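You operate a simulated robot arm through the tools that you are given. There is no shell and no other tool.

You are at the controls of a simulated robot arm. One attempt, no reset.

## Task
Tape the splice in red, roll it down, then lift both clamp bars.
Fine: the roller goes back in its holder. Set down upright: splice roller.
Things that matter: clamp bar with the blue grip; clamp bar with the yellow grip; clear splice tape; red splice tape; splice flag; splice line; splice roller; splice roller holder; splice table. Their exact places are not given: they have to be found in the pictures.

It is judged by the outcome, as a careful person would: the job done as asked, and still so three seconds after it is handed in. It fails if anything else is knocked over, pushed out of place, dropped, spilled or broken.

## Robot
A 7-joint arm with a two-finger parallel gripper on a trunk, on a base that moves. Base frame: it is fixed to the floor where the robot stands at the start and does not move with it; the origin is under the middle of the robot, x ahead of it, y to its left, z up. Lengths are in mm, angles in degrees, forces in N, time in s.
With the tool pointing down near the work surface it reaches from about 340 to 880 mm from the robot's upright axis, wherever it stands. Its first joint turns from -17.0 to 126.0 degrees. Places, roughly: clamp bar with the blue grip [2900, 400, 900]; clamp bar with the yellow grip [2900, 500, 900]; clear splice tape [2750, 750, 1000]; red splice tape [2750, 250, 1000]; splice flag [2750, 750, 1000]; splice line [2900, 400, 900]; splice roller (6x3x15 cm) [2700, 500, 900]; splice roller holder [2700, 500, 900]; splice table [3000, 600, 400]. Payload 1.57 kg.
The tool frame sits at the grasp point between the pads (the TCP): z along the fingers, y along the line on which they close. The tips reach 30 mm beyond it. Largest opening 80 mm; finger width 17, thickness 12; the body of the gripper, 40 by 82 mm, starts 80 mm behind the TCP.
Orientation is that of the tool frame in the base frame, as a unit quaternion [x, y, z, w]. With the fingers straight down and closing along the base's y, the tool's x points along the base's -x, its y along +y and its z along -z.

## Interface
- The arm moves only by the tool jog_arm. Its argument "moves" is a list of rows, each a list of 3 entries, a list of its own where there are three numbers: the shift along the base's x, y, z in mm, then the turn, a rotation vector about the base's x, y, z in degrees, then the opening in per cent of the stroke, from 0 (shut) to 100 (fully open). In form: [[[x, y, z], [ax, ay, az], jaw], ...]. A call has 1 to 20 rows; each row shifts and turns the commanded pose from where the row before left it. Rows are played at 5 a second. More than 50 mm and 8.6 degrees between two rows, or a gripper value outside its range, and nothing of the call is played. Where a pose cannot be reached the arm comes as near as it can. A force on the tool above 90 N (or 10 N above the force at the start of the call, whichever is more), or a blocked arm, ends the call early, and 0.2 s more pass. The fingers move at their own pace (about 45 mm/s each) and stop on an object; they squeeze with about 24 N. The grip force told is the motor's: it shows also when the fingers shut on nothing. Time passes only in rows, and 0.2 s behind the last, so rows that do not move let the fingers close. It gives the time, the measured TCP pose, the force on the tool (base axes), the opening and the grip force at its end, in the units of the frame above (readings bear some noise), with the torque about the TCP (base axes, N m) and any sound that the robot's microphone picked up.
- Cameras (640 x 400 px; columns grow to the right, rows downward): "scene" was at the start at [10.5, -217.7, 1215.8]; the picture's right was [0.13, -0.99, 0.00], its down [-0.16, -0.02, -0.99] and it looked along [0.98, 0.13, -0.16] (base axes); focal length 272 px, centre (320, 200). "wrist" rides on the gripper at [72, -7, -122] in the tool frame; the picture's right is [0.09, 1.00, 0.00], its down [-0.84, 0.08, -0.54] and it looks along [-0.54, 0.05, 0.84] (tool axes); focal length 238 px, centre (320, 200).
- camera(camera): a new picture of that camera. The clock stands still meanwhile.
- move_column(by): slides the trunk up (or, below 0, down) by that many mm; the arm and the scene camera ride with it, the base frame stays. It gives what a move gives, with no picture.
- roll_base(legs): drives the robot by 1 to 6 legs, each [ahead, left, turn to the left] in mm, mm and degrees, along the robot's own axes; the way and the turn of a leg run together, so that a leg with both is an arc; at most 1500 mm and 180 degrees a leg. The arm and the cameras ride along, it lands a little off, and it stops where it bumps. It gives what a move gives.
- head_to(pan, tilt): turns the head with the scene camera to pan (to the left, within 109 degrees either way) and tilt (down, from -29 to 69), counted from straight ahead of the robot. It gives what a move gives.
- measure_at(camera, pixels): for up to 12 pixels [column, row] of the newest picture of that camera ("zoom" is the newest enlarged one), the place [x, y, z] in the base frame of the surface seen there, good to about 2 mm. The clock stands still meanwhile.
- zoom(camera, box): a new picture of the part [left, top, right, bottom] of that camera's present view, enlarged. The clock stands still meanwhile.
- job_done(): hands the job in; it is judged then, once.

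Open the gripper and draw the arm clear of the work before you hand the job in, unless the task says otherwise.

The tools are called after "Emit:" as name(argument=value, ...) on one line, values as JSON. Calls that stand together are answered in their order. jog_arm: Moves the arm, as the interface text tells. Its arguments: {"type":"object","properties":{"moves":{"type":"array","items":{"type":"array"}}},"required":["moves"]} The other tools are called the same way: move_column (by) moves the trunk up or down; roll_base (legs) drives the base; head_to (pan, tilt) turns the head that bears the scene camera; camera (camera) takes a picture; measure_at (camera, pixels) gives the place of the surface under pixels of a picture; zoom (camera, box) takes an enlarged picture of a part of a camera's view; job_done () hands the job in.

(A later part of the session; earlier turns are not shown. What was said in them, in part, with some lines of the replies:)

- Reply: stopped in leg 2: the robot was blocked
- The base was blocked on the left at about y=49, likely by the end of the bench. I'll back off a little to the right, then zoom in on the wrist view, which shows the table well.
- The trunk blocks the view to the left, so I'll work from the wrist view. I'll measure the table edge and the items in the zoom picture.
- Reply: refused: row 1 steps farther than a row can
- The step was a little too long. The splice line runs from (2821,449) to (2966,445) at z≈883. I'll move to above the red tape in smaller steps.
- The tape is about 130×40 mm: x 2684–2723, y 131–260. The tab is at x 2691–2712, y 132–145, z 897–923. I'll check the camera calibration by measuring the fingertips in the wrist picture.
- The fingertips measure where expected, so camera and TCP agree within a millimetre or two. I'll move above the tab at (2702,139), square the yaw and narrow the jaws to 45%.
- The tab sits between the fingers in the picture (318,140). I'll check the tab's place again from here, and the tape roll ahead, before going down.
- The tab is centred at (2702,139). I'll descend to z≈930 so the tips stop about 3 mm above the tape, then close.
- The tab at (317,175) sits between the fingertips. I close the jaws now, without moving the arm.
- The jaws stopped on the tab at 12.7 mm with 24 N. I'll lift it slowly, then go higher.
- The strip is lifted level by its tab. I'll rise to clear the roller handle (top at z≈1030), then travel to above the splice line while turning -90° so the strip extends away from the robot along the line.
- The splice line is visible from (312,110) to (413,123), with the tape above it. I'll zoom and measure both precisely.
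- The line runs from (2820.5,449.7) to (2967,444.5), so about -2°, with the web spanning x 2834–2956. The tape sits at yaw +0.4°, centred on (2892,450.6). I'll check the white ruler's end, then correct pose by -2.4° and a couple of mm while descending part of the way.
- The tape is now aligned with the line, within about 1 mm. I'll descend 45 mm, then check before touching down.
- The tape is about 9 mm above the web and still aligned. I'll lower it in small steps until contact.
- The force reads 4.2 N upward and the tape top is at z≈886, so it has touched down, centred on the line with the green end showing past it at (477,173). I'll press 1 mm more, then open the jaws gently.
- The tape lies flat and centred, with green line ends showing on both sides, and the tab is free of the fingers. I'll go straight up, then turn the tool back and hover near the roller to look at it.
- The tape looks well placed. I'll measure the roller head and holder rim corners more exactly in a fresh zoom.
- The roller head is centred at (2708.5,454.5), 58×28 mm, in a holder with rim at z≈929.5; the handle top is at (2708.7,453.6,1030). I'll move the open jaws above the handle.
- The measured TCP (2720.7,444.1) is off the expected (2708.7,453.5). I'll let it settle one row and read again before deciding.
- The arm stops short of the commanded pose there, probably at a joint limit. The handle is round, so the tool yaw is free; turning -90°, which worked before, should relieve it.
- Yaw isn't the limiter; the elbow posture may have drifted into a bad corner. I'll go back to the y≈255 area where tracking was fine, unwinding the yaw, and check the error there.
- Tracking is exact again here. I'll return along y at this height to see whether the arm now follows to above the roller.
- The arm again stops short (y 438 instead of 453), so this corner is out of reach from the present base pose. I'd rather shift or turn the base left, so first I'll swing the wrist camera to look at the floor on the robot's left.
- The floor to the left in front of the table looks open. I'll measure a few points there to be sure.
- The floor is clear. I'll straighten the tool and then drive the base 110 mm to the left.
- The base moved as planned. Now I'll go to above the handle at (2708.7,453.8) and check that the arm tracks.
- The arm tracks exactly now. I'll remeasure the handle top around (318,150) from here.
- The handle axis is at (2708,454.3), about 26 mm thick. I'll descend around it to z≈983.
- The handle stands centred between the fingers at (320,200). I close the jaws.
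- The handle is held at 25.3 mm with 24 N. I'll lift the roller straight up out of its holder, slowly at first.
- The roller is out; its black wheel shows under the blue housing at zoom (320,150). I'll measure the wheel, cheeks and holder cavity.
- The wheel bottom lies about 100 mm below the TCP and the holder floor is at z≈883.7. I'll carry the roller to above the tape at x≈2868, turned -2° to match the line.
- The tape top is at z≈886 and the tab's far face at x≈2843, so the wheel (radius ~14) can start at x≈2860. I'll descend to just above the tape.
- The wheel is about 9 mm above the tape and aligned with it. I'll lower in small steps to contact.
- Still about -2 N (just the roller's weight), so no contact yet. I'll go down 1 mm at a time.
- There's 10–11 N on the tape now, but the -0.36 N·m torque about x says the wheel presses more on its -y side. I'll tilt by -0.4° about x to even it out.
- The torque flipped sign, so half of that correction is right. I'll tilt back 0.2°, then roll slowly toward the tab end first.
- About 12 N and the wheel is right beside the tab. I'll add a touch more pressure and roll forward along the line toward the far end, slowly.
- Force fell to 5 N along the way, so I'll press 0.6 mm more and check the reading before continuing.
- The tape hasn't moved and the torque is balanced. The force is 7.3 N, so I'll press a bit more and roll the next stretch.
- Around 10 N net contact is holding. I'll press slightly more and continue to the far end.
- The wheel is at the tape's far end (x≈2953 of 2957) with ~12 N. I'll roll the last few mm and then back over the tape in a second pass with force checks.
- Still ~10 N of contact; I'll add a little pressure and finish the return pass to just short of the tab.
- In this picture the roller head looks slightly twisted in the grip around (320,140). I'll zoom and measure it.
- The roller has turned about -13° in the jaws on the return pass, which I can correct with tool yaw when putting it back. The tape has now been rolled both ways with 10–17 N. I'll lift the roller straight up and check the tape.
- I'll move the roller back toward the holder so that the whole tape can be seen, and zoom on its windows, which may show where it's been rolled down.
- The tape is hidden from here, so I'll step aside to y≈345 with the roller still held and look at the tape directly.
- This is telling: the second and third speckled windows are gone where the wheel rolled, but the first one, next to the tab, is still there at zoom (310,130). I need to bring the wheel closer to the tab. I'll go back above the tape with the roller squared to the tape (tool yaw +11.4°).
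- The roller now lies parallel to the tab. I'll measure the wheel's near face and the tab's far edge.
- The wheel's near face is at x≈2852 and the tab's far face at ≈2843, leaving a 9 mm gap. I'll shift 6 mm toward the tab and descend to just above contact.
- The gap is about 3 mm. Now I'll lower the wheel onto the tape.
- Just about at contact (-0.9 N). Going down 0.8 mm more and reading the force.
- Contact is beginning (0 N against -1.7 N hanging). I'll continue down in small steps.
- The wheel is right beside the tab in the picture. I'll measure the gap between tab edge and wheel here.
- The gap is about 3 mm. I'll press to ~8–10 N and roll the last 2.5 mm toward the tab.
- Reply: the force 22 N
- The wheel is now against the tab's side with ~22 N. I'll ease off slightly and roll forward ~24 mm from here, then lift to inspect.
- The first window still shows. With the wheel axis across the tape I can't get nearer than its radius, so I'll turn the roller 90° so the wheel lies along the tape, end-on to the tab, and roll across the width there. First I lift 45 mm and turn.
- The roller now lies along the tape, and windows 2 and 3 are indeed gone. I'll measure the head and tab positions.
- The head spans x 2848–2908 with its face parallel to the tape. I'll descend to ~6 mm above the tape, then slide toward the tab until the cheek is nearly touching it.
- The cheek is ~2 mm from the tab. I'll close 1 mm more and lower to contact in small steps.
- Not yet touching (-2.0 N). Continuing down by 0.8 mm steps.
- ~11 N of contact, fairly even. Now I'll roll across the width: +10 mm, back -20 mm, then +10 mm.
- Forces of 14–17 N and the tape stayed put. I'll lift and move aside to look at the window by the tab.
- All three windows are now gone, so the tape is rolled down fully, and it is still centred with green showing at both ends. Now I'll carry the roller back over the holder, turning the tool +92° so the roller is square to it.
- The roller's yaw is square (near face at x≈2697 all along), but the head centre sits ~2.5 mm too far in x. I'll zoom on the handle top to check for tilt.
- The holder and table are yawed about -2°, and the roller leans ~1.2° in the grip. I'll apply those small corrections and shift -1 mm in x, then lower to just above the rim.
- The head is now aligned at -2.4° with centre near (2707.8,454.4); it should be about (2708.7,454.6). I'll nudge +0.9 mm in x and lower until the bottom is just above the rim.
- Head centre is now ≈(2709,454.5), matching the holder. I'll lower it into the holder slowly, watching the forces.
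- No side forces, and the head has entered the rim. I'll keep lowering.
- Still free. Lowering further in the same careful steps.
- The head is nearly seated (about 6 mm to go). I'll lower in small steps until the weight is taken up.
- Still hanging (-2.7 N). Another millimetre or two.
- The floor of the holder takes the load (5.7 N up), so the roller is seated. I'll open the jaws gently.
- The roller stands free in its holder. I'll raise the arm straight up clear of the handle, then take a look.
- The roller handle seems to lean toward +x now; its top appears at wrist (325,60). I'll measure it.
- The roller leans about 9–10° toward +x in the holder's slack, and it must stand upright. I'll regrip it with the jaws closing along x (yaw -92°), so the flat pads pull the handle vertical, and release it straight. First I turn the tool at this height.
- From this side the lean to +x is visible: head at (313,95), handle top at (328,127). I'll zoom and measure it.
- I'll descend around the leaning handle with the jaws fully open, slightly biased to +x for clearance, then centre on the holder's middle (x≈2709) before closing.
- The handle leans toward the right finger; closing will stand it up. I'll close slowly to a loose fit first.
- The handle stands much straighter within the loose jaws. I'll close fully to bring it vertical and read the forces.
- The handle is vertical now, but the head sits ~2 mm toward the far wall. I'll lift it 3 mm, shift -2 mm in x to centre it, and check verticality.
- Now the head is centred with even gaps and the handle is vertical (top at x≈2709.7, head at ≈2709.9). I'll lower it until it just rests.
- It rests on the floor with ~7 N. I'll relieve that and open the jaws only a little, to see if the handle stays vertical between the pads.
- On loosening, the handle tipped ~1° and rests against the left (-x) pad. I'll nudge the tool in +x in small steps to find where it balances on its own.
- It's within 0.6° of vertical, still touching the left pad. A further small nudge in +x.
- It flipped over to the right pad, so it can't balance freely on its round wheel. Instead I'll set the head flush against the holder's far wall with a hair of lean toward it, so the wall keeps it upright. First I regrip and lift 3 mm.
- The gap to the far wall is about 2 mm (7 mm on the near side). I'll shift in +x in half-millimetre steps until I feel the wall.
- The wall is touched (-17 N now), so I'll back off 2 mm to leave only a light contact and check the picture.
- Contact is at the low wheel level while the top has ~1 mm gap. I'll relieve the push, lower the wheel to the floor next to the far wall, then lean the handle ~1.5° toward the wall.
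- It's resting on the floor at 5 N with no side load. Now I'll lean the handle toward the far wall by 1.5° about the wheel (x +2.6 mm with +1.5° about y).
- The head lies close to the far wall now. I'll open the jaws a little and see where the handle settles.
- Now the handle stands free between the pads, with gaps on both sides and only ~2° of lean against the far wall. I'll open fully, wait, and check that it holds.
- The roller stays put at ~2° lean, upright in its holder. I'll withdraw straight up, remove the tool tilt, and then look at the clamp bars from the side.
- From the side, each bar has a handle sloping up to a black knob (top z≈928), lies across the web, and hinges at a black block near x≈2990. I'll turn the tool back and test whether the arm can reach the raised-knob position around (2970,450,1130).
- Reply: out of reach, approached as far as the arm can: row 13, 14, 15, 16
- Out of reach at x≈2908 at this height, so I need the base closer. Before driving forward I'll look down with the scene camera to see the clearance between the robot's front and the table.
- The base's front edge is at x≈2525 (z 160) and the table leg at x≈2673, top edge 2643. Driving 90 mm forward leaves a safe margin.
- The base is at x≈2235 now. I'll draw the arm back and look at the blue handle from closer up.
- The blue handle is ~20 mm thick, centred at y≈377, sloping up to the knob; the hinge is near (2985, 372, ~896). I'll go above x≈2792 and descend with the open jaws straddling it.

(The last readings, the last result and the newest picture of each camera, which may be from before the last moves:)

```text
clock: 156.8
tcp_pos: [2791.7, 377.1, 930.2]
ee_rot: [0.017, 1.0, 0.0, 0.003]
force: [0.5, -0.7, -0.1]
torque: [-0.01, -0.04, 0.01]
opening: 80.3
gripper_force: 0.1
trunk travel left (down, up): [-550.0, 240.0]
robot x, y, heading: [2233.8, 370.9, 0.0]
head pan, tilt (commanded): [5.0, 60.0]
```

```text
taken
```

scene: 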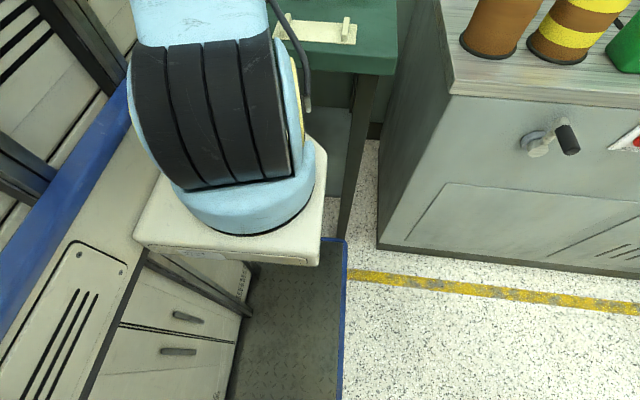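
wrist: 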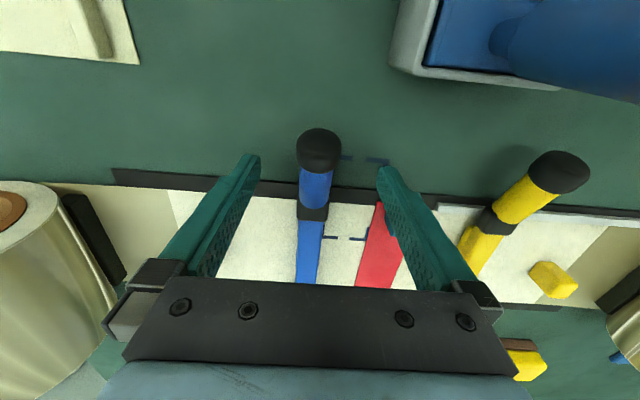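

The handle sits centred between the fingers at (318,180). I'll lower 10 mm more and close on it.

Emit:
jog_arm(moves=[[[0, 0, -5], [0, 0, 0], 100], [[0, 0, -5], [0, 0, 0], 70], [[0, 0, 0], [0, 0, 0], 40], [[0, 0, 0], [0, 0, 0], 20], [[0, 0, 0], [0, 0, 0], 0], [[0, 0, 0], [0, 0, 0], 0], [[0, 0, 0], [0, 0, 0], 0]])

Emit:
zoom(camera="wrist", box=[220, 110, 420, 290])

```text
clock: 158.4
tcp_pos: [2792.1, 375.7, 920.9]
ee_rot: [0.018, 1.0, -0.001, 0.002]
force: [-2.4, -25.2, -0.4]
torque: [-0.08, 0.09, 0.53]
opening: 21.2
gripper_force: 34.1
trunk travel left (down, up): [-550.0, 240.0]
robot x, y, heading: [2236.2, 363.5, -0.1]
head pan, tilt (commanded): [5.0, 60.0]
```

```text
2.22 times, centred on (320, 200) of wrist
```

zoom: 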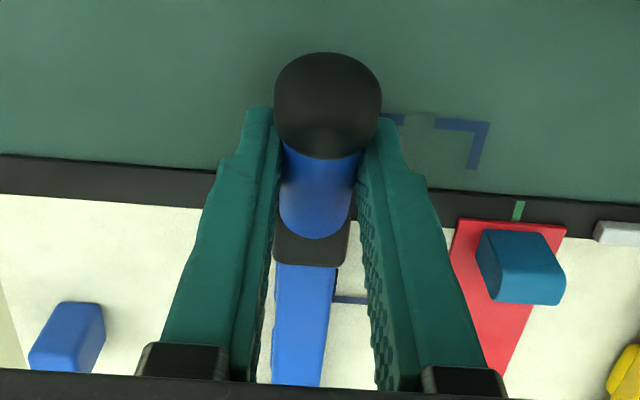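

It's gripped, but a side force of -25 N shows I'm a bit too far in +y. I'll shift -y by small steps until it vanishes.

Emit:
jog_arm(moves=[[[0, -0.7, 0], [0, 0, 0], 0], [[0, 0, 0], [0, 0, 0], 0]])

Emit:
jog_arm(moves=[[[0, -0.7, 0], [0, 0, 0], 0], [[0, 0, 0], [0, 0, 0], 0]])

```text
clock: 159.0
tcp_pos: [2791.3, 375.6, 920.4]
ee_rot: [0.018, 1.0, 0.0, 0.003]
force: [-3.5, -30.9, -0.1]
torque: [-0.14, 0.18, 0.59]
opening: 21.0
gripper_force: 34.1
trunk travel left (down, up): [-550.0, 240.0]
robot x, y, heading: [2239.4, 366.1, -0.1]
head pan, tilt (commanded): [5.0, 60.0]
```

```text
clock: 159.6
tcp_pos: [2791.6, 375.4, 920.5]
ee_rot: [0.019, 1.0, 0.0, 0.002]
force: [-3.3, -32.3, -0.6]
torque: [-0.12, 0.22, 0.45]
opening: 21.2
gripper_force: 34.4
trunk travel left (down, up): [-550.0, 240.0]
robot x, y, heading: [2235.3, 366.4, -0.2]
head pan, tilt (commanded): [5.0, 60.0]
```

The force hasn't dropped; with coupled fingers, only the -y finger is touching. I'll keep shifting -y a little more and watch.

Emit:
jog_arm(moves=[[[0, -1, 0], [0, 0, 0], 0], [[0, 0, 0], [0, 0, 0], 0]])

Emit:
zoom(camera="wrist", box=[260, 120, 380, 240])

```text
clock: 160.2
tcp_pos: [2791.6, 373.8, 920.7]
ee_rot: [0.018, 1.0, 0.001, 0.002]
force: [-2.2, -26.1, -1.6]
torque: [-0.44, 0.19, -0.62]
opening: 21.2
gripper_force: 34.2
trunk travel left (down, up): [-550.0, 240.0]
robot x, y, heading: [2237.9, 369.9, 0.2]
head pan, tilt (commanded): [5.0, 60.0]
```

```text
3.33 times, centred on (320, 180) of wrist
```

zoom: 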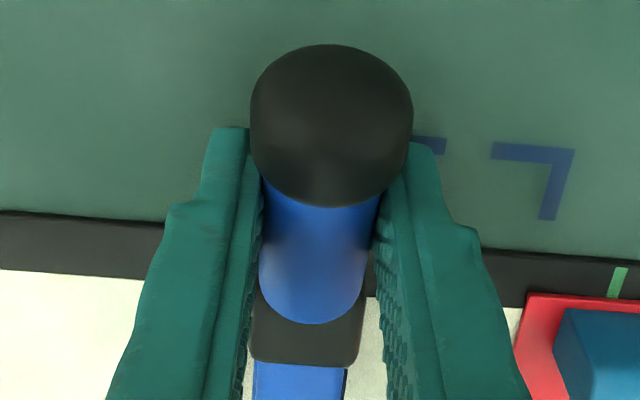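

The side force persists and the torque changed sign, so the alignment isn't right. I'll open again, let things relax, and remeasure the handle relative to the fingers.

Emit:
jog_arm(moves=[[[0, 0, 0], [0, 0, 0], 40], [[0, 0, 0], [0, 0, 0], 50], [[0, 0, 0], [0, 0, 0], 50], [[0, 0, 0], [0, 0, 0], 50]])

Emit:
zoom(camera="wrist", box=[240, 120, 400, 280])

Emit:
measure_at(camera="zoom", pixels=[[275, 170], [320, 160], [360, 170], [275, 200], [320, 200], [360, 200], [270, 240], [315, 240], [355, 240], [310, 330], [215, 190], [420, 190]])

```text
clock: 161.2
tcp_pos: [2792.5, 375.5, 920.5]
ee_rot: [0.018, 1.0, 0.0, 0.002]
force: [-0.7, -0.2, -0.3]
torque: [0.0, -0.01, -0.01]
opening: 40.2
gripper_force: 0.1
trunk travel left (down, up): [-550.0, 240.0]
robot x, y, heading: [2237.1, 369.1, -0.0]
head pan, tilt (commanded): [5.0, 60.0]
```

```text
2.50 times, centred on (320, 200) of wrist
```

zoom: 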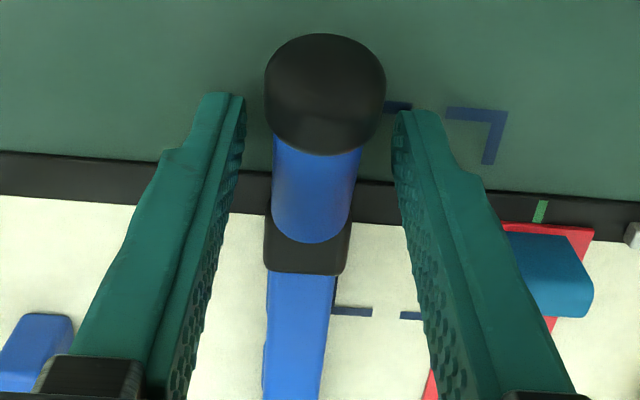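

```text
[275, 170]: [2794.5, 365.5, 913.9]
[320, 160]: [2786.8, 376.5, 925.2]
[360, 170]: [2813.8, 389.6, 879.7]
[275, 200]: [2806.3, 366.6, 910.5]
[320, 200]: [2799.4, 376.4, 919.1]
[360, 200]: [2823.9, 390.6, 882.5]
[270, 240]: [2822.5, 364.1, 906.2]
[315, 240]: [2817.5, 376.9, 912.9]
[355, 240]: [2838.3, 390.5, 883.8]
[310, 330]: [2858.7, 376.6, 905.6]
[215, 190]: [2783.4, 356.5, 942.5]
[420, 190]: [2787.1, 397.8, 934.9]
```

The handle sits ~1 mm toward -y of the jaw centre. I'll shift -1.2 mm in y and close again, checking the force.

Emit:
jog_arm(moves=[[[0, -1.2, 0], [0, 0, 0], 50], [[0, 0, 0], [0, 0, 0], 35], [[0, 0, 0], [0, 0, 0], 28], [[0, 0, 0], [0, 0, 0], 24], [[0, 0, 0], [0, 0, 0], 15], [[0, 0, 0], [0, 0, 0], 0], [[0, 0, 0], [0, 0, 0], 0]])

```text
clock: 162.8
tcp_pos: [2792.1, 374.9, 920.7]
ee_rot: [0.017, 1.0, -0.001, 0.002]
force: [-1.0, 7.0, -0.6]
torque: [-0.15, -0.02, -0.59]
opening: 21.0
gripper_force: 34.8
trunk travel left (down, up): [-550.0, 240.0]
robot x, y, heading: [2234.6, 369.9, 0.0]
head pan, tilt (commanded): [5.0, 60.0]
```

Side force is only 7 N now. I'll begin lifting along the hinge arc with a small first step and watch the force.

Emit:
jog_arm(moves=[[[1.4, 0, 8.4], [0, 0, 0], 0], [[1.4, 0, 8.4], [0, 0, 0], 0], [[0, 0, 0], [0, 0, 0], 0]])

Emit:
camera(camera="wrist")

```text
clock: 163.6
tcp_pos: [2793.5, 375.0, 937.4]
ee_rot: [0.018, 1.0, 0.0, 0.002]
force: [-3.8, 5.2, -6.2]
torque: [-0.1, 1.09, -0.57]
opening: 20.7
gripper_force: 34.8
trunk travel left (down, up): [-550.0, 240.0]
robot x, y, heading: [2239.1, 367.4, -0.0]
head pan, tilt (commanded): [5.0, 60.0]
```

```text
taken
```

wrist: 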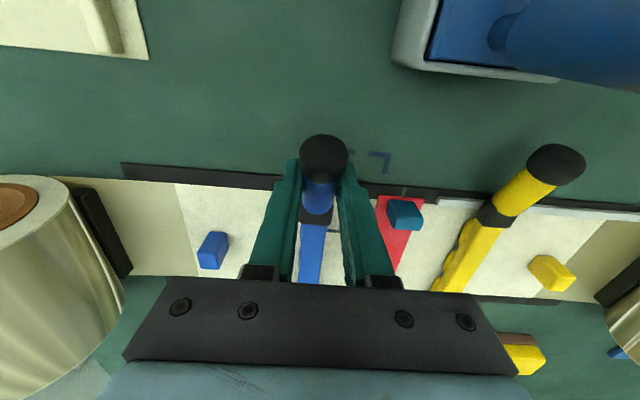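

Forces are low (-6 N) and the bar seems to be following. I'll continue along the arc.

Emit:
jog_arm(moves=[[[4.3, -0.1, 16.4], [0, 0, 0], 0], [[5.7, -0.1, 16.0], [0, 0, 0], 0], [[7.1, -0.2, 15.4], [0, 0, 0], 0], [[0, 0, 0], [0, 0, 0], 0]])

Emit:
camera(camera="wrist")

```text
clock: 164.6
tcp_pos: [2812.5, 374.5, 986.9]
ee_rot: [0.018, 1.0, 0.0, 0.004]
force: [-10.5, 3.2, -1.9]
torque: [-0.38, 1.08, -0.64]
opening: 21.0
gripper_force: 34.9
trunk travel left (down, up): [-550.0, 240.0]
robot x, y, heading: [2238.8, 367.8, 0.2]
head pan, tilt (commanded): [5.0, 60.0]
```

```text
taken
```

wrist: 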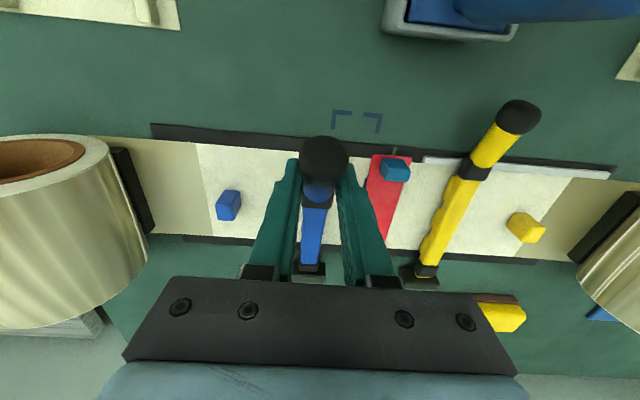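

The bar is rising. The -10 N in x says I'm pushing a bit too much toward the hinge, so I'll ease -1 mm in x and use slightly smaller x steps.

Emit:
jog_arm(moves=[[[-1, 0, 0], [0, 0, 0], 0], [[7.8, -0.2, 14.8], [0, 0, 0], 0], [[9.2, -0.2, 13.9], [0, 0, 0], 0], [[10.3, -0.3, 13.1], [0, 0, 0], 0], [[0, 0, 0], [0, 0, 0], 0]])

Emit:
camera(camera="wrist")

```text
clock: 165.8
tcp_pos: [2838.7, 375.0, 1027.0]
ee_rot: [0.017, 1.0, 0.0, 0.002]
force: [-7.7, -1.9, 0.0]
torque: [-0.76, 0.96, -0.5]
opening: 21.2
gripper_force: 34.4
trunk travel left (down, up): [-550.0, 240.0]
robot x, y, heading: [2235.8, 364.5, -0.2]
head pan, tilt (commanded): [5.0, 60.0]
```

```text
taken
```

wrist: 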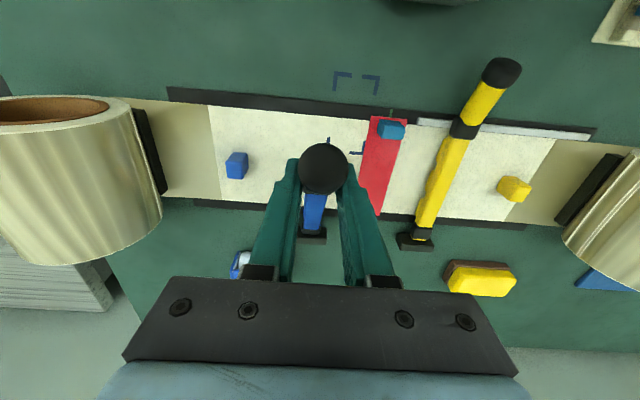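

Bar is up about 35° with modest forces. Continuing along the arc.

Emit:
jog_arm(moves=[[[11.2, -0.3, 12.3], [0, 0, 0], 0], [[12.6, -0.3, 11.2], [0, 0, 0], 0], [[13.6, -0.4, 10.0], [0, 0, 0], 0], [[14.4, -0.4, 8.8], [0, 0, 0], 0], [[0, 0, 0], [0, 0, 0], 0]])

Emit:
camera(camera="wrist")

```text
clock: 167.0
tcp_pos: [2890.4, 370.7, 1069.4]
ee_rot: [0.018, 1.0, 0.0, 0.002]
force: [-4.6, -4.4, 0.6]
torque: [-0.83, 0.78, -0.27]
opening: 21.6
gripper_force: 33.8
trunk travel left (down, up): [-550.0, 240.0]
robot x, y, heading: [2235.8, 365.9, -0.1]
head pan, tilt (commanded): [5.0, 60.0]
```

```text
taken
```

wrist: 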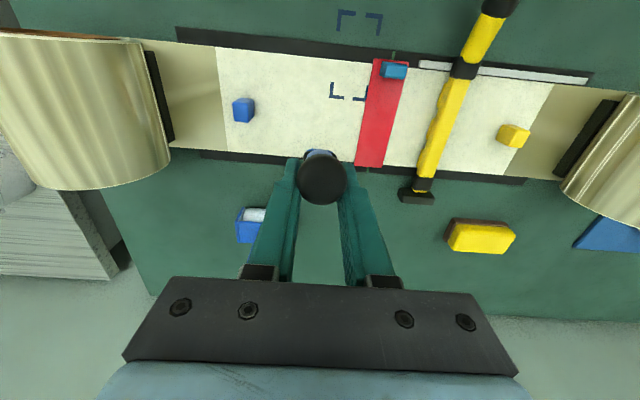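

About 55° now, and the tape is undisturbed. Continuing toward vertical.

Emit:
jog_arm(moves=[[[15.1, -0.4, 7.4], [0, 0, 0], 0], [[15.7, -0.4, 6.0], [0, 0, 0], 0], [[16.3, -0.4, 4.6], [0, 0, 0], 0], [[16.6, -0.4, 3.2], [0, 0, 0], 0], [[0, 0, 0], [0, 0, 0], 0]])

Emit:
camera(camera="wrist")

```text
clock: 168.2
tcp_pos: [2954.2, 371.7, 1090.3]
ee_rot: [0.017, 1.0, 0.0, 0.002]
force: [0.2, 0.7, 0.0]
torque: [-0.03, -0.05, 0.01]
opening: 0.0
gripper_force: 21.5
trunk travel left (down, up): [-550.0, 240.0]
robot x, y, heading: [2239.5, 368.9, 0.1]
head pan, tilt (commanded): [5.0, 60.0]
```

```text
taken
```

wrist: 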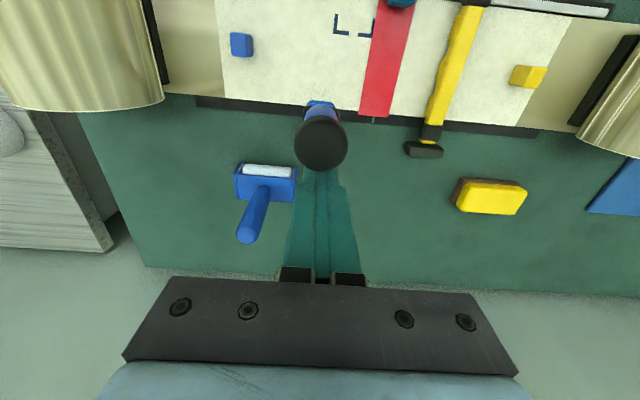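

The jaws slipped off the handle and closed on nothing, but the bar is still up: its knob is at (320,140) in the picture. I'll measure where it stands.

Emit:
zoom(camera="wrist", box=[260, 80, 380, 200])

Emit:
measure_at(camera="wrist", pixels=[[320, 140], [320, 155], [320, 130], [308, 145], [335, 145], [320, 118], [318, 108], [320, 165], [320, 185], [320, 103]])

```text
3.33 times, centred on (320, 140) of wrist
```

zoom: 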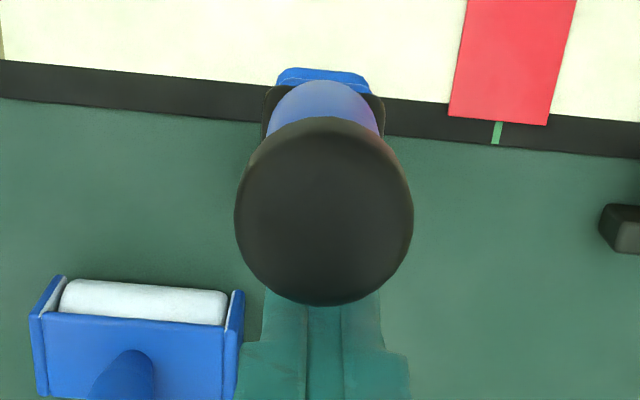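

```text
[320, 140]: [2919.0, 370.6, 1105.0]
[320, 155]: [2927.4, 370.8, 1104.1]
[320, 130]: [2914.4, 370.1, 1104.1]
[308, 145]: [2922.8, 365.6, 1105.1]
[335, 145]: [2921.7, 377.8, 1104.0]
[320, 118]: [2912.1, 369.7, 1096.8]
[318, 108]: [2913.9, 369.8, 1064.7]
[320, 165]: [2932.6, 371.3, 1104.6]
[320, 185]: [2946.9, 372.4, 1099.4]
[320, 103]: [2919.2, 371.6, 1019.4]
```

The knob end stands at (2920,371,1104), i.e. the bar is up about 67° and not touching the fingers. I'll wait a second and measure again to see if the hinge holds.

Emit:
jog_arm(moves=[[[0, 0, 10], [0, 0, 0], 0], [[0, 0, 15], [0, 0, 0], 0], [[0, 0, 0], [0, 0, 0], 0], [[0, 0, 0], [0, 0, 0], 0], [[0, 0, 0], [0, 0, 0], 0], [[0, 0, 0], [0, 0, 0], 0], [[0, 0, 0], [0, 0, 0], 0], [[0, 0, 0], [0, 0, 0], 0]])

Emit:
camera(camera="wrist")

Emit:
measure_at(camera="wrist", pixels=[[320, 125], [320, 135], [320, 145], [310, 130], [330, 130], [320, 105]])

```text
clock: 170.0
tcp_pos: [2954.5, 370.3, 1115.8]
ee_rot: [0.017, 1.0, 0.0, 0.002]
force: [0.6, 0.6, -0.1]
torque: [0.02, -0.01, 0.04]
opening: 0.0
gripper_force: 21.3
trunk travel left (down, up): [-550.0, 240.0]
robot x, y, heading: [2243.5, 362.5, -0.1]
head pan, tilt (commanded): [5.0, 60.0]
```

```text
taken
```

wrist: 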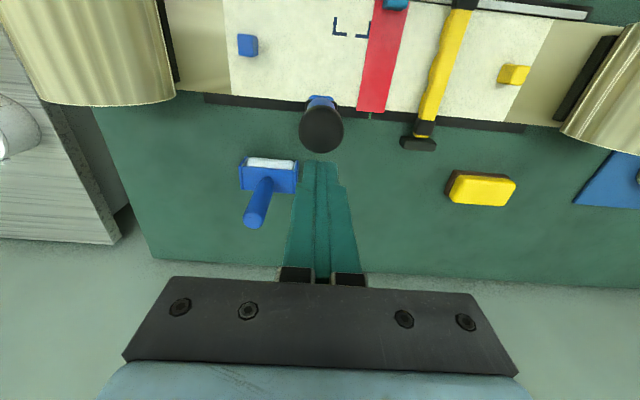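

```text
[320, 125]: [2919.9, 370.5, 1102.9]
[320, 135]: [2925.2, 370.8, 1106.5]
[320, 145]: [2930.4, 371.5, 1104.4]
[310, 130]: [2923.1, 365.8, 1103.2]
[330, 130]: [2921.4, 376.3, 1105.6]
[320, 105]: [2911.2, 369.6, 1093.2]
```

It holds there by itself. To see whether it's fully open, I'll go over to its near side and nudge it forward gently with the closed fingers.

Emit:
jog_arm(moves=[[[0, 0, 40], [0, 0, 0], 0], [[0, 0, 30], [0, 0, 0], 0], [[-45, 0, 0], [0, 0, 0], 0], [[-45, 0, 0], [0, 0, 0], 0], [[0, 0, -40], [0, 0, 0], 0], [[0, 0, -45], [0, 0, 0], 0], [[0, 0, 0], [0, 0, 0], 0]])

Emit:
camera(camera="wrist")

```text
clock: 171.6
tcp_pos: [2861.8, 371.4, 1101.6]
ee_rot: [0.017, 1.0, 0.0, 0.003]
force: [0.3, -0.1, 0.9]
torque: [-0.01, 0.0, 0.02]
opening: 0.1
gripper_force: 21.0
trunk travel left (down, up): [-550.0, 240.0]
robot x, y, heading: [2235.2, 368.6, -0.1]
head pan, tilt (commanded): [5.0, 60.0]
```

```text
taken
```

wrist: 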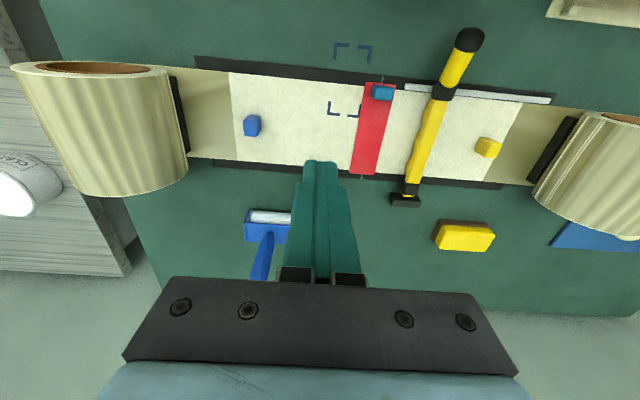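

The bar is just ahead of the fingers. I'll move forward and watch for contact force.

Emit:
jog_arm(moves=[[[20, 0, 0], [0, 0, 0], 0], [[15, 0, 0], [0, 0, 0], 0], [[5, 0, 0], [0, 0, 0], 0], [[4, 0, 0], [0, 0, 0], 0], [[3, 0, 0], [0, 0, 0], 0], [[0, 0, 0], [0, 0, 0], 0]])

Emit:
jog_arm(moves=[[[3, 0, 0], [0, 0, 0], 0], [[3, 0, 0], [0, 0, 0], 0], [[0, 0, 0], [0, 0, 0], 0]])

```text
clock: 173.0
tcp_pos: [2908.2, 370.6, 1101.4]
ee_rot: [0.018, 1.0, -0.001, 0.0]
force: [-30.5, -2.8, -0.8]
torque: [-0.16, 0.91, -0.05]
opening: 0.2
gripper_force: 21.4
trunk travel left (down, up): [-550.0, 240.0]
robot x, y, heading: [2236.0, 366.9, -0.1]
head pan, tilt (commanded): [5.0, 60.0]
```

```text
clock: 173.8
tcp_pos: [2909.2, 371.2, 1101.7]
ee_rot: [0.017, 1.0, -0.002, -0.004]
force: [-65.7, -4.9, 1.5]
torque: [0.81, 1.69, -0.07]
opening: 0.1
gripper_force: 21.2
trunk travel left (down, up): [-550.0, 240.0]
robot x, y, heading: [2237.0, 366.9, -0.2]
head pan, tilt (commanded): [5.0, 60.0]
```

The bar resists firmly (-66 N): it is at its end stop, so it's fully lifted. I'll back off at once, then rise clear.

Emit:
jog_arm(moves=[[[-6, 0, 0], [0, 0, 0], 0], [[-20, 0, 0], [0, 0, 0], 0], [[-20, 0, 20], [0, 0, 0], 20], [[0, 0, 40], [0, 0, 0], 60], [[0, 0, 0], [0, 0, 0], 100], [[0, 0, 0], [0, 0, 0], 100]])

Emit:
camera(camera="wrist")

```text
clock: 175.2
tcp_pos: [2870.8, 370.6, 1160.2]
ee_rot: [0.018, 1.0, 0.0, 0.003]
force: [0.4, -0.5, 0.0]
torque: [0.0, 0.03, 0.03]
opening: 79.8
gripper_force: 0.0
trunk travel left (down, up): [-550.0, 240.0]
robot x, y, heading: [2237.8, 370.8, -0.1]
head pan, tilt (commanded): [5.0, 60.0]
```

```text
taken
```

wrist: 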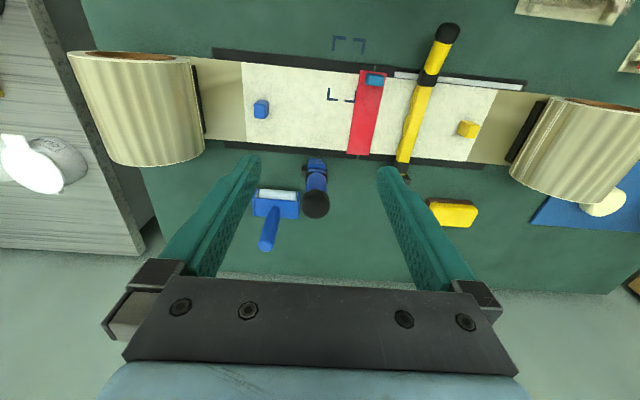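

The blue bar stays raised (knob at (316,205)). Now the yellow one: I'll move over and look at its handle.

Emit:
measure_at(camera="wrist", pixels=[[316, 205], [316, 195], [316, 212], [316, 170], [440, 35], [430, 65], [420, 85]])

Emit:
jog_arm(moves=[[[-3, 40, 0], [0, 0, 0], 100], [[-3, 40, 0], [0, 0, 0], 100], [[-3, 40, -20], [0, 0, 0], 100], [[-3, 27, -30], [0, 0, 0], 100], [[0, 0, -30], [0, 0, 0], 100], [[0, 0, 0], [0, 0, 0], 100]])

Emit:
camera(camera="wrist")

Emit:
zoom(camera="wrist", box=[260, 0, 380, 140])

```text
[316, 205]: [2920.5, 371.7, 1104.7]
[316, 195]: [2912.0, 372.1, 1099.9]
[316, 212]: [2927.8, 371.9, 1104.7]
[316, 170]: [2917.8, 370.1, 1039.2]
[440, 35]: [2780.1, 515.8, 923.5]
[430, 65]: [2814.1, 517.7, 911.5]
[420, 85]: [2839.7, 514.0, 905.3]
```

```text
clock: 176.6
tcp_pos: [2859.8, 517.8, 1079.0]
ee_rot: [0.017, 1.0, 0.0, 0.003]
force: [0.9, 0.0, -0.1]
torque: [-0.03, -0.02, -0.01]
opening: 79.8
gripper_force: 0.0
trunk travel left (down, up): [-550.0, 240.0]
robot x, y, heading: [2240.1, 363.4, 0.1]
head pan, tilt (commanded): [5.0, 60.0]
```

```text
taken
```

wrist: 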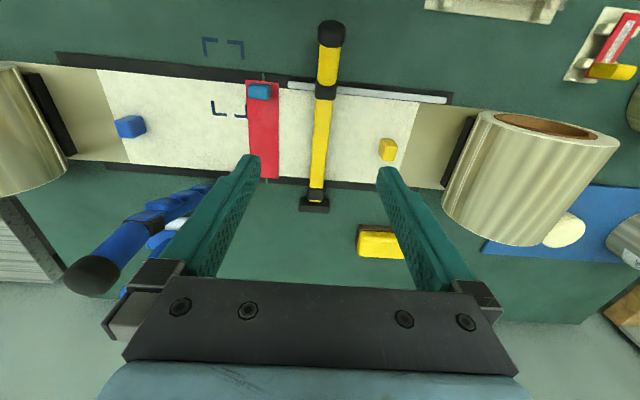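

```text
2.86 times, centred on (320, 70) of wrist
```

zoom: 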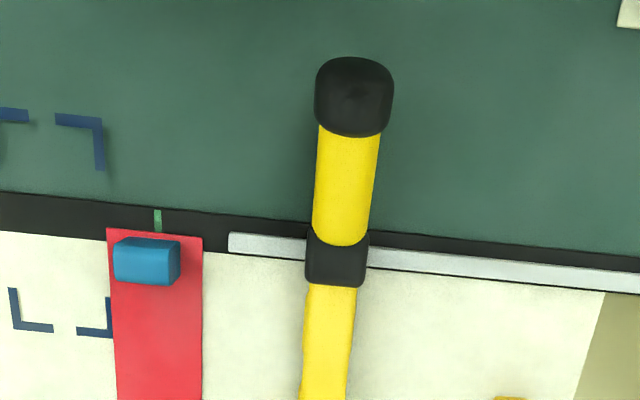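

I'll measure the yellow handle's edges around zoom row 170 to centre on it.

Emit:
measure_at(camera="zoom", pixels=[[320, 170], [345, 170], [372, 170], [318, 200], [343, 200], [368, 200], [355, 90], [325, 90], [385, 90], [335, 260], [315, 170], [376, 170]])

Emit:
measure_at(camera="wrist", pixels=[[330, 32], [321, 110], [318, 150], [316, 190], [314, 202], [303, 202], [326, 206]])

```text
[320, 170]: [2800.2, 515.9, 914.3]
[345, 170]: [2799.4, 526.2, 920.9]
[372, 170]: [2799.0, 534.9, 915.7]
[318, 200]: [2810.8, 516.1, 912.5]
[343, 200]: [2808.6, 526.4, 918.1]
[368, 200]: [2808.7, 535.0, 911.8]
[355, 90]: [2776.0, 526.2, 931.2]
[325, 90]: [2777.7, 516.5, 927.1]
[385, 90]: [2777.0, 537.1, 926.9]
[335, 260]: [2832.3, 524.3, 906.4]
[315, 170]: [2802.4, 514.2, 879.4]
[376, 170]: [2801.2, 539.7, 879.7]
```

```text
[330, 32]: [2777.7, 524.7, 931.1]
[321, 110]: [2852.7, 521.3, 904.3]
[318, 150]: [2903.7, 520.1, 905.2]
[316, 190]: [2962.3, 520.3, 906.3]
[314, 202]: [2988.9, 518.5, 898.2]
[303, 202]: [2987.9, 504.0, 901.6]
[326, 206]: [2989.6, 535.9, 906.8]
```

The yellow handle is centred at y≈525 by camera; the blue one needed about -2 mm relative to that. I'll descend to z≈930 at y≈523.5 and check symmetry before closing.

Emit:
jog_arm(moves=[[[-33, 3, -30], [0, 0, 0], 100], [[-33, 2.7, -30], [0, 0, 0], 100], [[0, 0, -40], [0, 0, 0], 100], [[0, 0, -35], [0, 0, 0], 100], [[0, 0, -15], [0, 0, 0], 80], [[0, 0, -8], [0, 0, 0], 50], [[0, 0, 0], [0, 0, 0], 50], [[0, 0, 0], [0, 0, 0], 50]])

Emit:
camera(camera="wrist")

Emit:
zoom(camera="wrist", box=[240, 120, 400, 280])

```text
clock: 178.4
tcp_pos: [2791.6, 522.5, 921.8]
ee_rot: [0.016, 1.0, 0.0, 0.003]
force: [0.3, 0.3, -0.2]
torque: [0.0, -0.04, 0.01]
opening: 40.2
gripper_force: 0.0
trunk travel left (down, up): [-550.0, 240.0]
robot x, y, heading: [2236.5, 367.2, 0.3]
head pan, tilt (commanded): [5.0, 60.0]
```

```text
taken
```

wrist: 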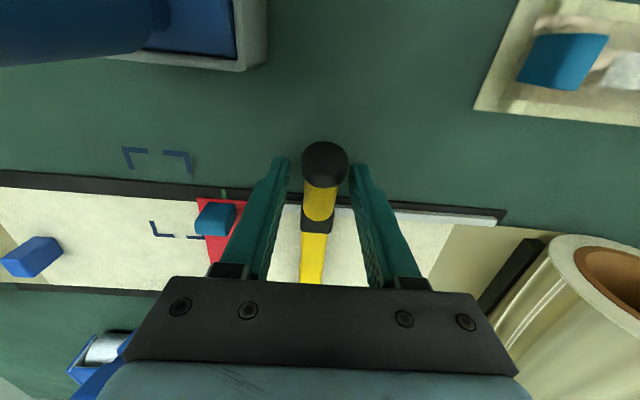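

```text
2.50 times, centred on (320, 200) of wrist
```

zoom: 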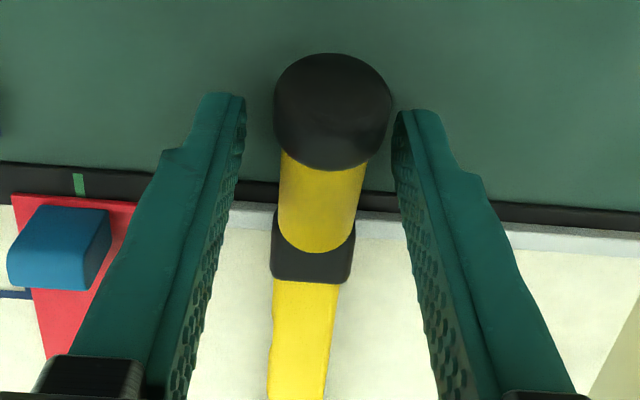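

Compared with the blue case, the handle sits about 0.5 mm to +y of the jaw centre. I'll correct that and close.

Emit:
jog_arm(moves=[[[0.5, 0.5, -1], [0, 0, 0], 50], [[0, 0, 0], [0, 0, 0], 35], [[0, 0, 0], [0, 0, 0], 28], [[0, 0, 0], [0, 0, 0], 24], [[0, 0, 0], [0, 0, 0], 15], [[0, 0, 0], [0, 0, 0], 0], [[0, 0, 0], [0, 0, 0], 0]])

```text
clock: 180.0
tcp_pos: [2793.6, 524.4, 921.9]
ee_rot: [0.017, 1.0, 0.0, 0.002]
force: [1.6, 10.4, -0.4]
torque: [-0.11, -0.02, -0.59]
opening: 20.8
gripper_force: 34.5
trunk travel left (down, up): [-550.0, 240.0]
robot x, y, heading: [2237.4, 366.3, 0.2]
head pan, tilt (commanded): [5.0, 60.0]
```

Gripped with only ~10 N side force. I'll lift along the same arc as before.

Emit:
jog_arm(moves=[[[1.4, 0, 8.4], [0, 0, 0], 0], [[1.4, 0, 8.4], [0, 0, 0], 0], [[3.9, -0.1, 16.4], [0, 0, 0], 0], [[5.3, -0.1, 16.0], [0, 0, 0], 0], [[6.7, -0.2, 15.4], [0, 0, 0], 0], [[0, 0, 0], [0, 0, 0], 0]])

Emit:
jog_arm(moves=[[[7.8, -0.2, 14.8], [0, 0, 0], 0], [[9.2, -0.2, 13.9], [0, 0, 0], 0], [[10.3, -0.3, 13.1], [0, 0, 0], 0], [[0, 0, 0], [0, 0, 0], 0]])

Emit:
camera(camera="wrist")

```text
clock: 181.4
tcp_pos: [2812.9, 524.3, 986.3]
ee_rot: [0.018, 1.0, -0.001, 0.003]
force: [-0.2, 13.1, -2.1]
torque: [-0.3, 0.38, -0.6]
opening: 21.0
gripper_force: 34.2
trunk travel left (down, up): [-550.0, 240.0]
robot x, y, heading: [2237.7, 367.6, -0.1]
head pan, tilt (commanded): [5.0, 60.0]
```

```text
clock: 182.4
tcp_pos: [2838.5, 523.4, 1028.3]
ee_rot: [0.018, 1.0, 0.0, 0.002]
force: [-8.5, 9.3, 0.4]
torque: [-0.5, 1.05, -0.59]
opening: 20.8
gripper_force: 34.1
trunk travel left (down, up): [-550.0, 240.0]
robot x, y, heading: [2237.5, 367.9, 0.1]
head pan, tilt (commanded): [5.0, 60.0]
```

```text
taken
```

wrist: 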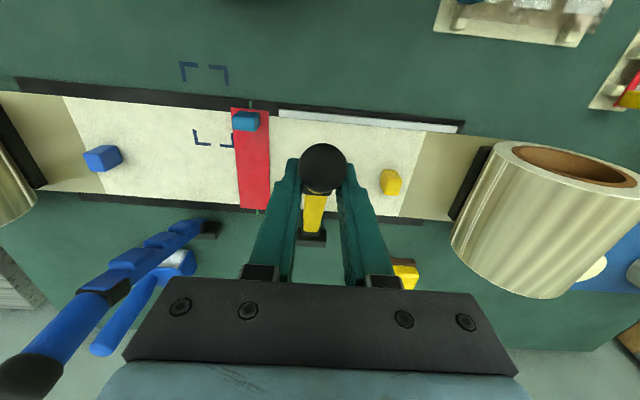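

The yellow bar follows well. Continuing to about 55°, then toward its stop.

Emit:
jog_arm(moves=[[[11.2, -0.3, 12.3], [0, 0, 0], 0], [[12.6, -0.3, 11.2], [0, 0, 0], 0], [[13.6, -0.4, 10.0], [0, 0, 0], 0], [[14.4, -0.4, 8.8], [0, 0, 0], 0], [[0, 0, 0], [0, 0, 0], 0]])

Emit:
jog_arm(moves=[[[15.1, -0.4, 7.4], [0, 0, 0], 0], [[8, -0.2, 3.3], [0, 0, 0], 0], [[0, 0, 0], [0, 0, 0], 0]])

Emit:
camera(camera="wrist")

```text
clock: 183.6
tcp_pos: [2891.0, 521.1, 1071.0]
ee_rot: [0.018, 1.0, 0.0, 0.002]
force: [-7.9, 7.4, 4.1]
torque: [-0.4, 0.84, -0.28]
opening: 21.3
gripper_force: 34.5
trunk travel left (down, up): [-550.0, 240.0]
robot x, y, heading: [2238.4, 366.6, 0.2]
head pan, tilt (commanded): [5.0, 60.0]
```

```text
clock: 184.4
tcp_pos: [2914.2, 521.7, 1080.8]
ee_rot: [0.018, 1.0, 0.0, 0.002]
force: [-6.5, 3.8, 5.4]
torque: [0.04, 0.86, -0.12]
opening: 21.1
gripper_force: 34.7
trunk travel left (down, up): [-550.0, 240.0]
robot x, y, heading: [2238.3, 365.9, -0.1]
head pan, tilt (commanded): [5.0, 60.0]
```

```text
taken
```

wrist: 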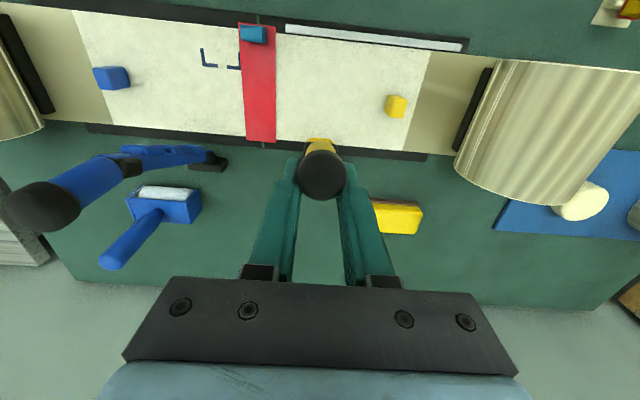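

I'll measure the yellow knob's position to compare with the blue bar's fully open one.

Emit:
measure_at(camera="wrist", pixels=[[320, 175], [320, 185], [320, 165], [310, 175], [332, 175], [40, 208], [45, 220]])

```text
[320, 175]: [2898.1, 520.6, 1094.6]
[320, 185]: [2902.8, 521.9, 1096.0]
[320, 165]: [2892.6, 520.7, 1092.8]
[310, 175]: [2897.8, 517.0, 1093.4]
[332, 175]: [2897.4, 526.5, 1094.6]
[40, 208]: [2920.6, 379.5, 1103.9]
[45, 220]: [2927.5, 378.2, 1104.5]
```

Yellow is at about 60° of lift; the blue stop corresponds to ~67°. I'll go a few degrees further, checking the force.

Emit:
jog_arm(moves=[[[8, -0.2, 3.2], [0, 0, 0], 0], [[8, -0.2, 2.8], [0, 0, 0], 0], [[0, 0, 0], [0, 0, 0], 0]])

Emit:
camera(camera="wrist")

Emit:
measure_at(camera="wrist", pixels=[[320, 175], [320, 185], [320, 165], [310, 175], [332, 175]])

```text
clock: 185.2
tcp_pos: [2930.9, 520.3, 1087.2]
ee_rot: [0.018, 1.0, 0.0, 0.002]
force: [-5.0, -1.7, 3.6]
torque: [0.28, 0.83, 0.07]
opening: 21.4
gripper_force: 34.2
trunk travel left (down, up): [-550.0, 240.0]
robot x, y, heading: [2237.2, 366.3, -0.0]
head pan, tilt (commanded): [5.0, 60.0]
```

```text
taken
```

wrist: 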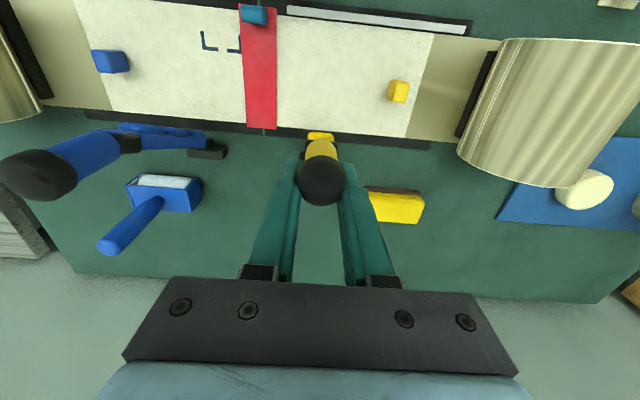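

```text
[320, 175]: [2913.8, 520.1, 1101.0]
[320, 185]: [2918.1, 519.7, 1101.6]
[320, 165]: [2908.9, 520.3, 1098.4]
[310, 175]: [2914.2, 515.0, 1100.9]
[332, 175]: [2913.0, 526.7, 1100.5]
```

Nearly at the stop (~65°). A last couple of degrees, then I'll check the force and release.

Emit:
jog_arm(moves=[[[4, -0.1, 1.2], [0, 0, 0], 0], [[3, -0.1, 0.8], [0, 0, 0], 0], [[0, 0, 0], [0, 0, 0], 0]])

```text
clock: 186.0
tcp_pos: [2938.1, 519.9, 1089.0]
ee_rot: [0.017, 1.0, -0.001, 0.005]
force: [-0.5, -3.1, 3.0]
torque: [-0.03, -0.11, 0.06]
opening: 20.9
gripper_force: 34.2
trunk travel left (down, up): [-550.0, 240.0]
robot x, y, heading: [2235.7, 368.4, -0.1]
head pan, tilt (commanded): [5.0, 60.0]
```

Forces are small. I'll open the jaws gently and see that the bar stays up.

Emit:
jog_arm(moves=[[[0, 0, 0], [0, 0, 0], 30], [[0, 0, 0], [0, 0, 0], 45], [[0, 0, 0], [0, 0, 0], 60], [[0, 0, 0], [0, 0, 0], 80], [[0, 0, 0], [0, 0, 0], 80], [[0, 0, 0], [0, 0, 0], 80]])

Emit:
camera(camera="wrist")

Emit:
measure_at(camera="wrist", pixels=[[320, 175], [320, 185], [320, 165], [310, 180], [332, 180], [40, 178], [50, 185]])

```text
clock: 187.4
tcp_pos: [2937.9, 521.2, 1089.6]
ee_rot: [0.017, 1.0, 0.0, 0.003]
force: [-0.2, -0.2, 0.1]
torque: [-0.01, -0.01, -0.03]
opening: 63.9
gripper_force: 0.0
trunk travel left (down, up): [-550.0, 240.0]
robot x, y, heading: [2238.3, 367.1, -0.1]
head pan, tilt (commanded): [5.0, 60.0]
```

```text
taken
```

wrist: 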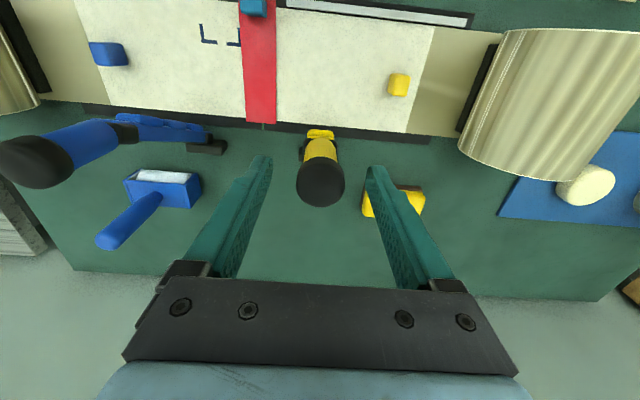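

```text
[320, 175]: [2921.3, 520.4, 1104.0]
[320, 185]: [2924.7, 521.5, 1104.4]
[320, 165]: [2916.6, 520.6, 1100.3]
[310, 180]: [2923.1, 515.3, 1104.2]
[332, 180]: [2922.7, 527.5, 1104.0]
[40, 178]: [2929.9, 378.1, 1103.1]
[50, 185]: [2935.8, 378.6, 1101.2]
```

The yellow bar stays up, knob at (2925,521,1104), matching the blue bar. I'll raise the arm straight up and then withdraw toward the robot.

Emit:
jog_arm(moves=[[[0, 0, 20], [0, 0, 0], 100], [[0, 0, 40], [0, 0, 0], 100], [[0, 0, 40], [0, 0, 0], 100], [[-30, 0, 20], [0, 0, 0], 100], [[-45, 0, 10], [0, 0, 0], 100], [[-45, 0, 0], [0, 0, 0], 100], [[0, 0, 0], [0, 0, 0], 100]])

Emit:
camera(camera="wrist")

```text
clock: 189.0
tcp_pos: [2817.2, 520.7, 1220.0]
ee_rot: [0.017, 1.0, 0.001, 0.002]
force: [0.2, 0.4, -0.6]
torque: [0.04, 0.01, -0.02]
opening: 79.7
gripper_force: 0.0
trunk travel left (down, up): [-550.0, 240.0]
robot x, y, heading: [2238.2, 366.0, 0.1]
head pan, tilt (commanded): [5.0, 60.0]
```

```text
taken
```

wrist: 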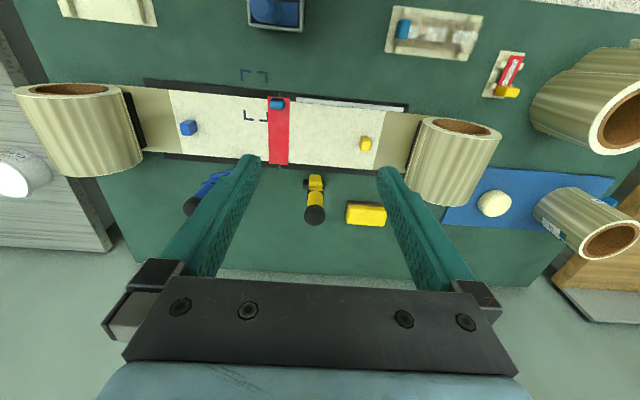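

Both bars are up and the tape lies in place. I'll pull the arm further back to check the roller and the whole table.

Emit:
jog_arm(moves=[[[-40, -15, 0], [0, 0, 0], 100], [[-40, -15, 0], [0, 0, 0], 100], [[-20, -15, 0], [0, 0, 0], 100], [[0, 0, 0], [0, 0, 0], 100]])

Emit:
camera(camera="wrist")

Emit:
zoom(camera="wrist", box=[240, 10, 400, 170])

```text
clock: 190.2
tcp_pos: [2749.5, 449.2, 1198.9]
ee_rot: [0.051, 0.998, -0.003, -0.024]
force: [-0.3, -0.2, 0.2]
torque: [0.01, 0.03, 0.01]
opening: 79.8
gripper_force: 0.2
trunk travel left (down, up): [-550.0, 240.0]
robot x, y, heading: [2236.5, 365.3, 0.3]
head pan, tilt (commanded): [5.0, 60.0]
stopped in row 4: the arm was blocked; the commanded pose is now the measured one
```

```text
taken
```

wrist: 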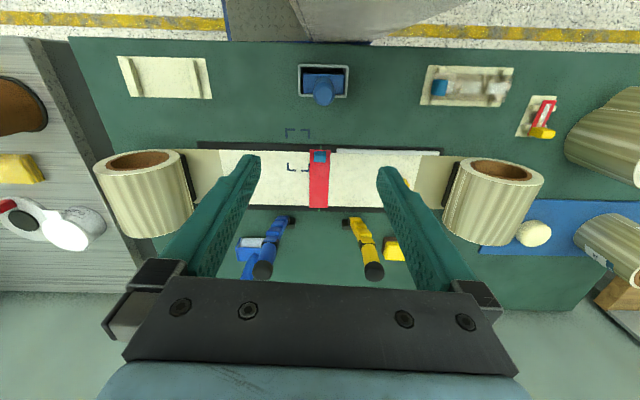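

```text
2.50 times, centred on (320, 90) of wrist
```

zoom: 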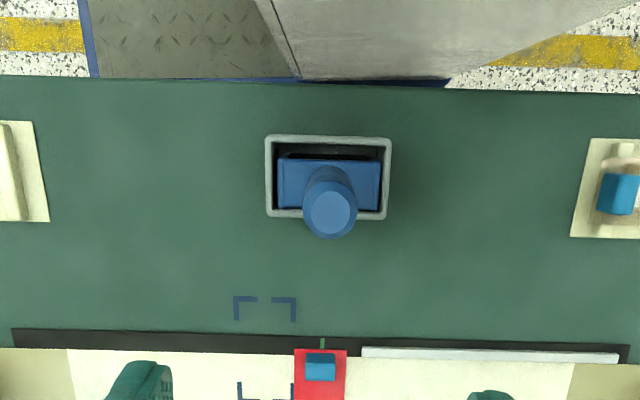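

The last small move was stopped near the arm's own limits, with no force on the tool. I'll measure the roller now: top of handle at zoom (330,212), head at (330,185).

Emit:
measure_at(camera="zoom", pixels=[[330, 212], [312, 212], [350, 212], [330, 193], [330, 232], [285, 165], [375, 170], [285, 195], [375, 200], [272, 180], [386, 180], [330, 140]])

Emit:
measure_at(camera="wrist", pixels=[[263, 270], [373, 270], [290, 220], [348, 222], [318, 160], [318, 200], [310, 180], [328, 180], [319, 207]])

```text
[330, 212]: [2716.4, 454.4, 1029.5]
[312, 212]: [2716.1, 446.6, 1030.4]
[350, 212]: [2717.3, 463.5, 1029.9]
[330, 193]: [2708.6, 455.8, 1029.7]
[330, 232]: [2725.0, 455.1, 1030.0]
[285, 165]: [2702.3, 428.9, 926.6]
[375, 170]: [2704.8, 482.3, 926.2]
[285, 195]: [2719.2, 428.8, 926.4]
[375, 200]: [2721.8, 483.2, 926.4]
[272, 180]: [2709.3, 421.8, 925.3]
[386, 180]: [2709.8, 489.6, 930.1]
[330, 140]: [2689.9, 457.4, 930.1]
```

```text
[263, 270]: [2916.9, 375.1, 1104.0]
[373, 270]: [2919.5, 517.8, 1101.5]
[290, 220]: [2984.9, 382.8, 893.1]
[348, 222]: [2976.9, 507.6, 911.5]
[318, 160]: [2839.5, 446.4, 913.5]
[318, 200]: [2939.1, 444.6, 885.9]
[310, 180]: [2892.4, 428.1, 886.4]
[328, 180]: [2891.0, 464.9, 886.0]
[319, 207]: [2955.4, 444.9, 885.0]
```

The roller leans only ~2.6°, seated in its holder; the tape is still centred on the line; both bars are raised. I'll back the base off 90 mm to draw the arm clear and take a final look.

Emit:
roll_base(legs=[[-100, 0, 0]])

Emit:
camera(camera="wrist")

Emit:
zoom(camera="wrist", box=[220, 60, 440, 260])

```text
clock: 191.4
tcp_pos: [2648.2, 449.7, 1200.2]
ee_rot: [0.051, 0.998, -0.003, -0.023]
force: [-0.2, -0.2, -0.4]
torque: [-0.04, 0.0, 0.02]
opening: 79.7
gripper_force: 0.2
trunk travel left (down, up): [-550.0, 240.0]
robot x, y, heading: [2134.0, 365.4, -0.0]
head pan, tilt (commanded): [5.0, 60.0]
```

```text
taken
```

wrist: 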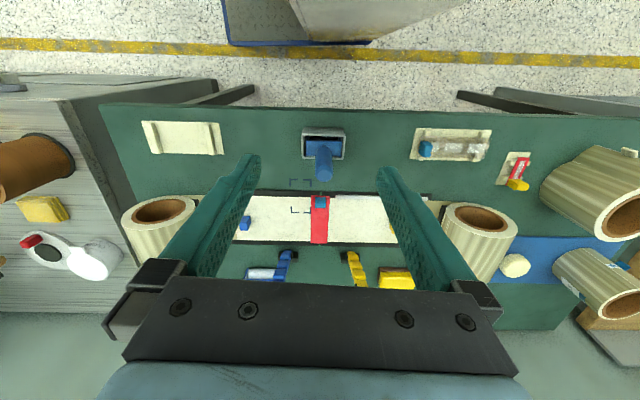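

```text
2.00 times, centred on (330, 160) of wrist
```

zoom: 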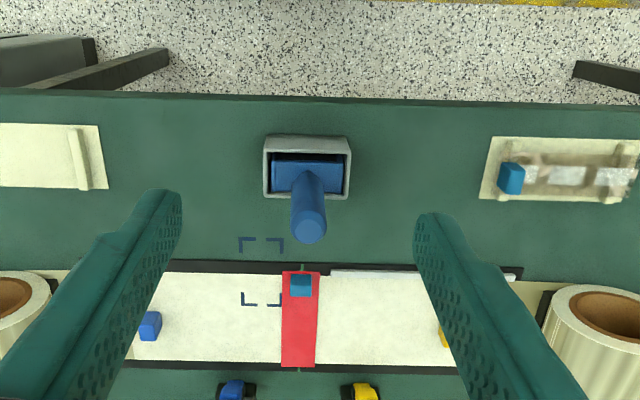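

Everything is as asked:
- The red tape lies along the splice line with all its windows rolled out.
- The roller stands in its holder.
- Both bars are raised.
- The gripper is open and clear of the work.

I'm handing the job in.

Emit:
job_done()

```text
The job is handed in.
```

I taped the splice in red, rolled it down and lifted both clamp bars. The roller is back in its holder, and the job is handed in. I don't have the judge's result.

- **Red tape:** It lies along the splice line, centred to about 1 mm, with the green line ends showing past both ends. Its blue tab is still on, at the end nearest the robot.
- **Rolling:** All three speckled windows on the tape are gone. The tab kept the wheel off the window beside it, so I turned the roller lengthwise there and rolled across the tape instead.
- **Roller:** It leans about 2.6° against the far wall of its holder. It tipped to about 10° when I first let go, so I regripped it and set it against the wall. It then stayed put for the roughly 45 s until I handed in.
- **Clamp bars:** Both are up about 67° and hold there on their own. The blue bar is at its end stop; I pushed it to about 66 N to confirm that. The yellow bar is at the same height. My grip slipped off the blue handle near the top of its lift, but the bar stayed up.

While I was driving in, the base bumped something on its left, probably the end of the bench near x≈1650. I backed off straight away and didn't look at the bench again, so I can't rule out that it shifted slightly. On the table, the last pictures showed nothing else out of place.
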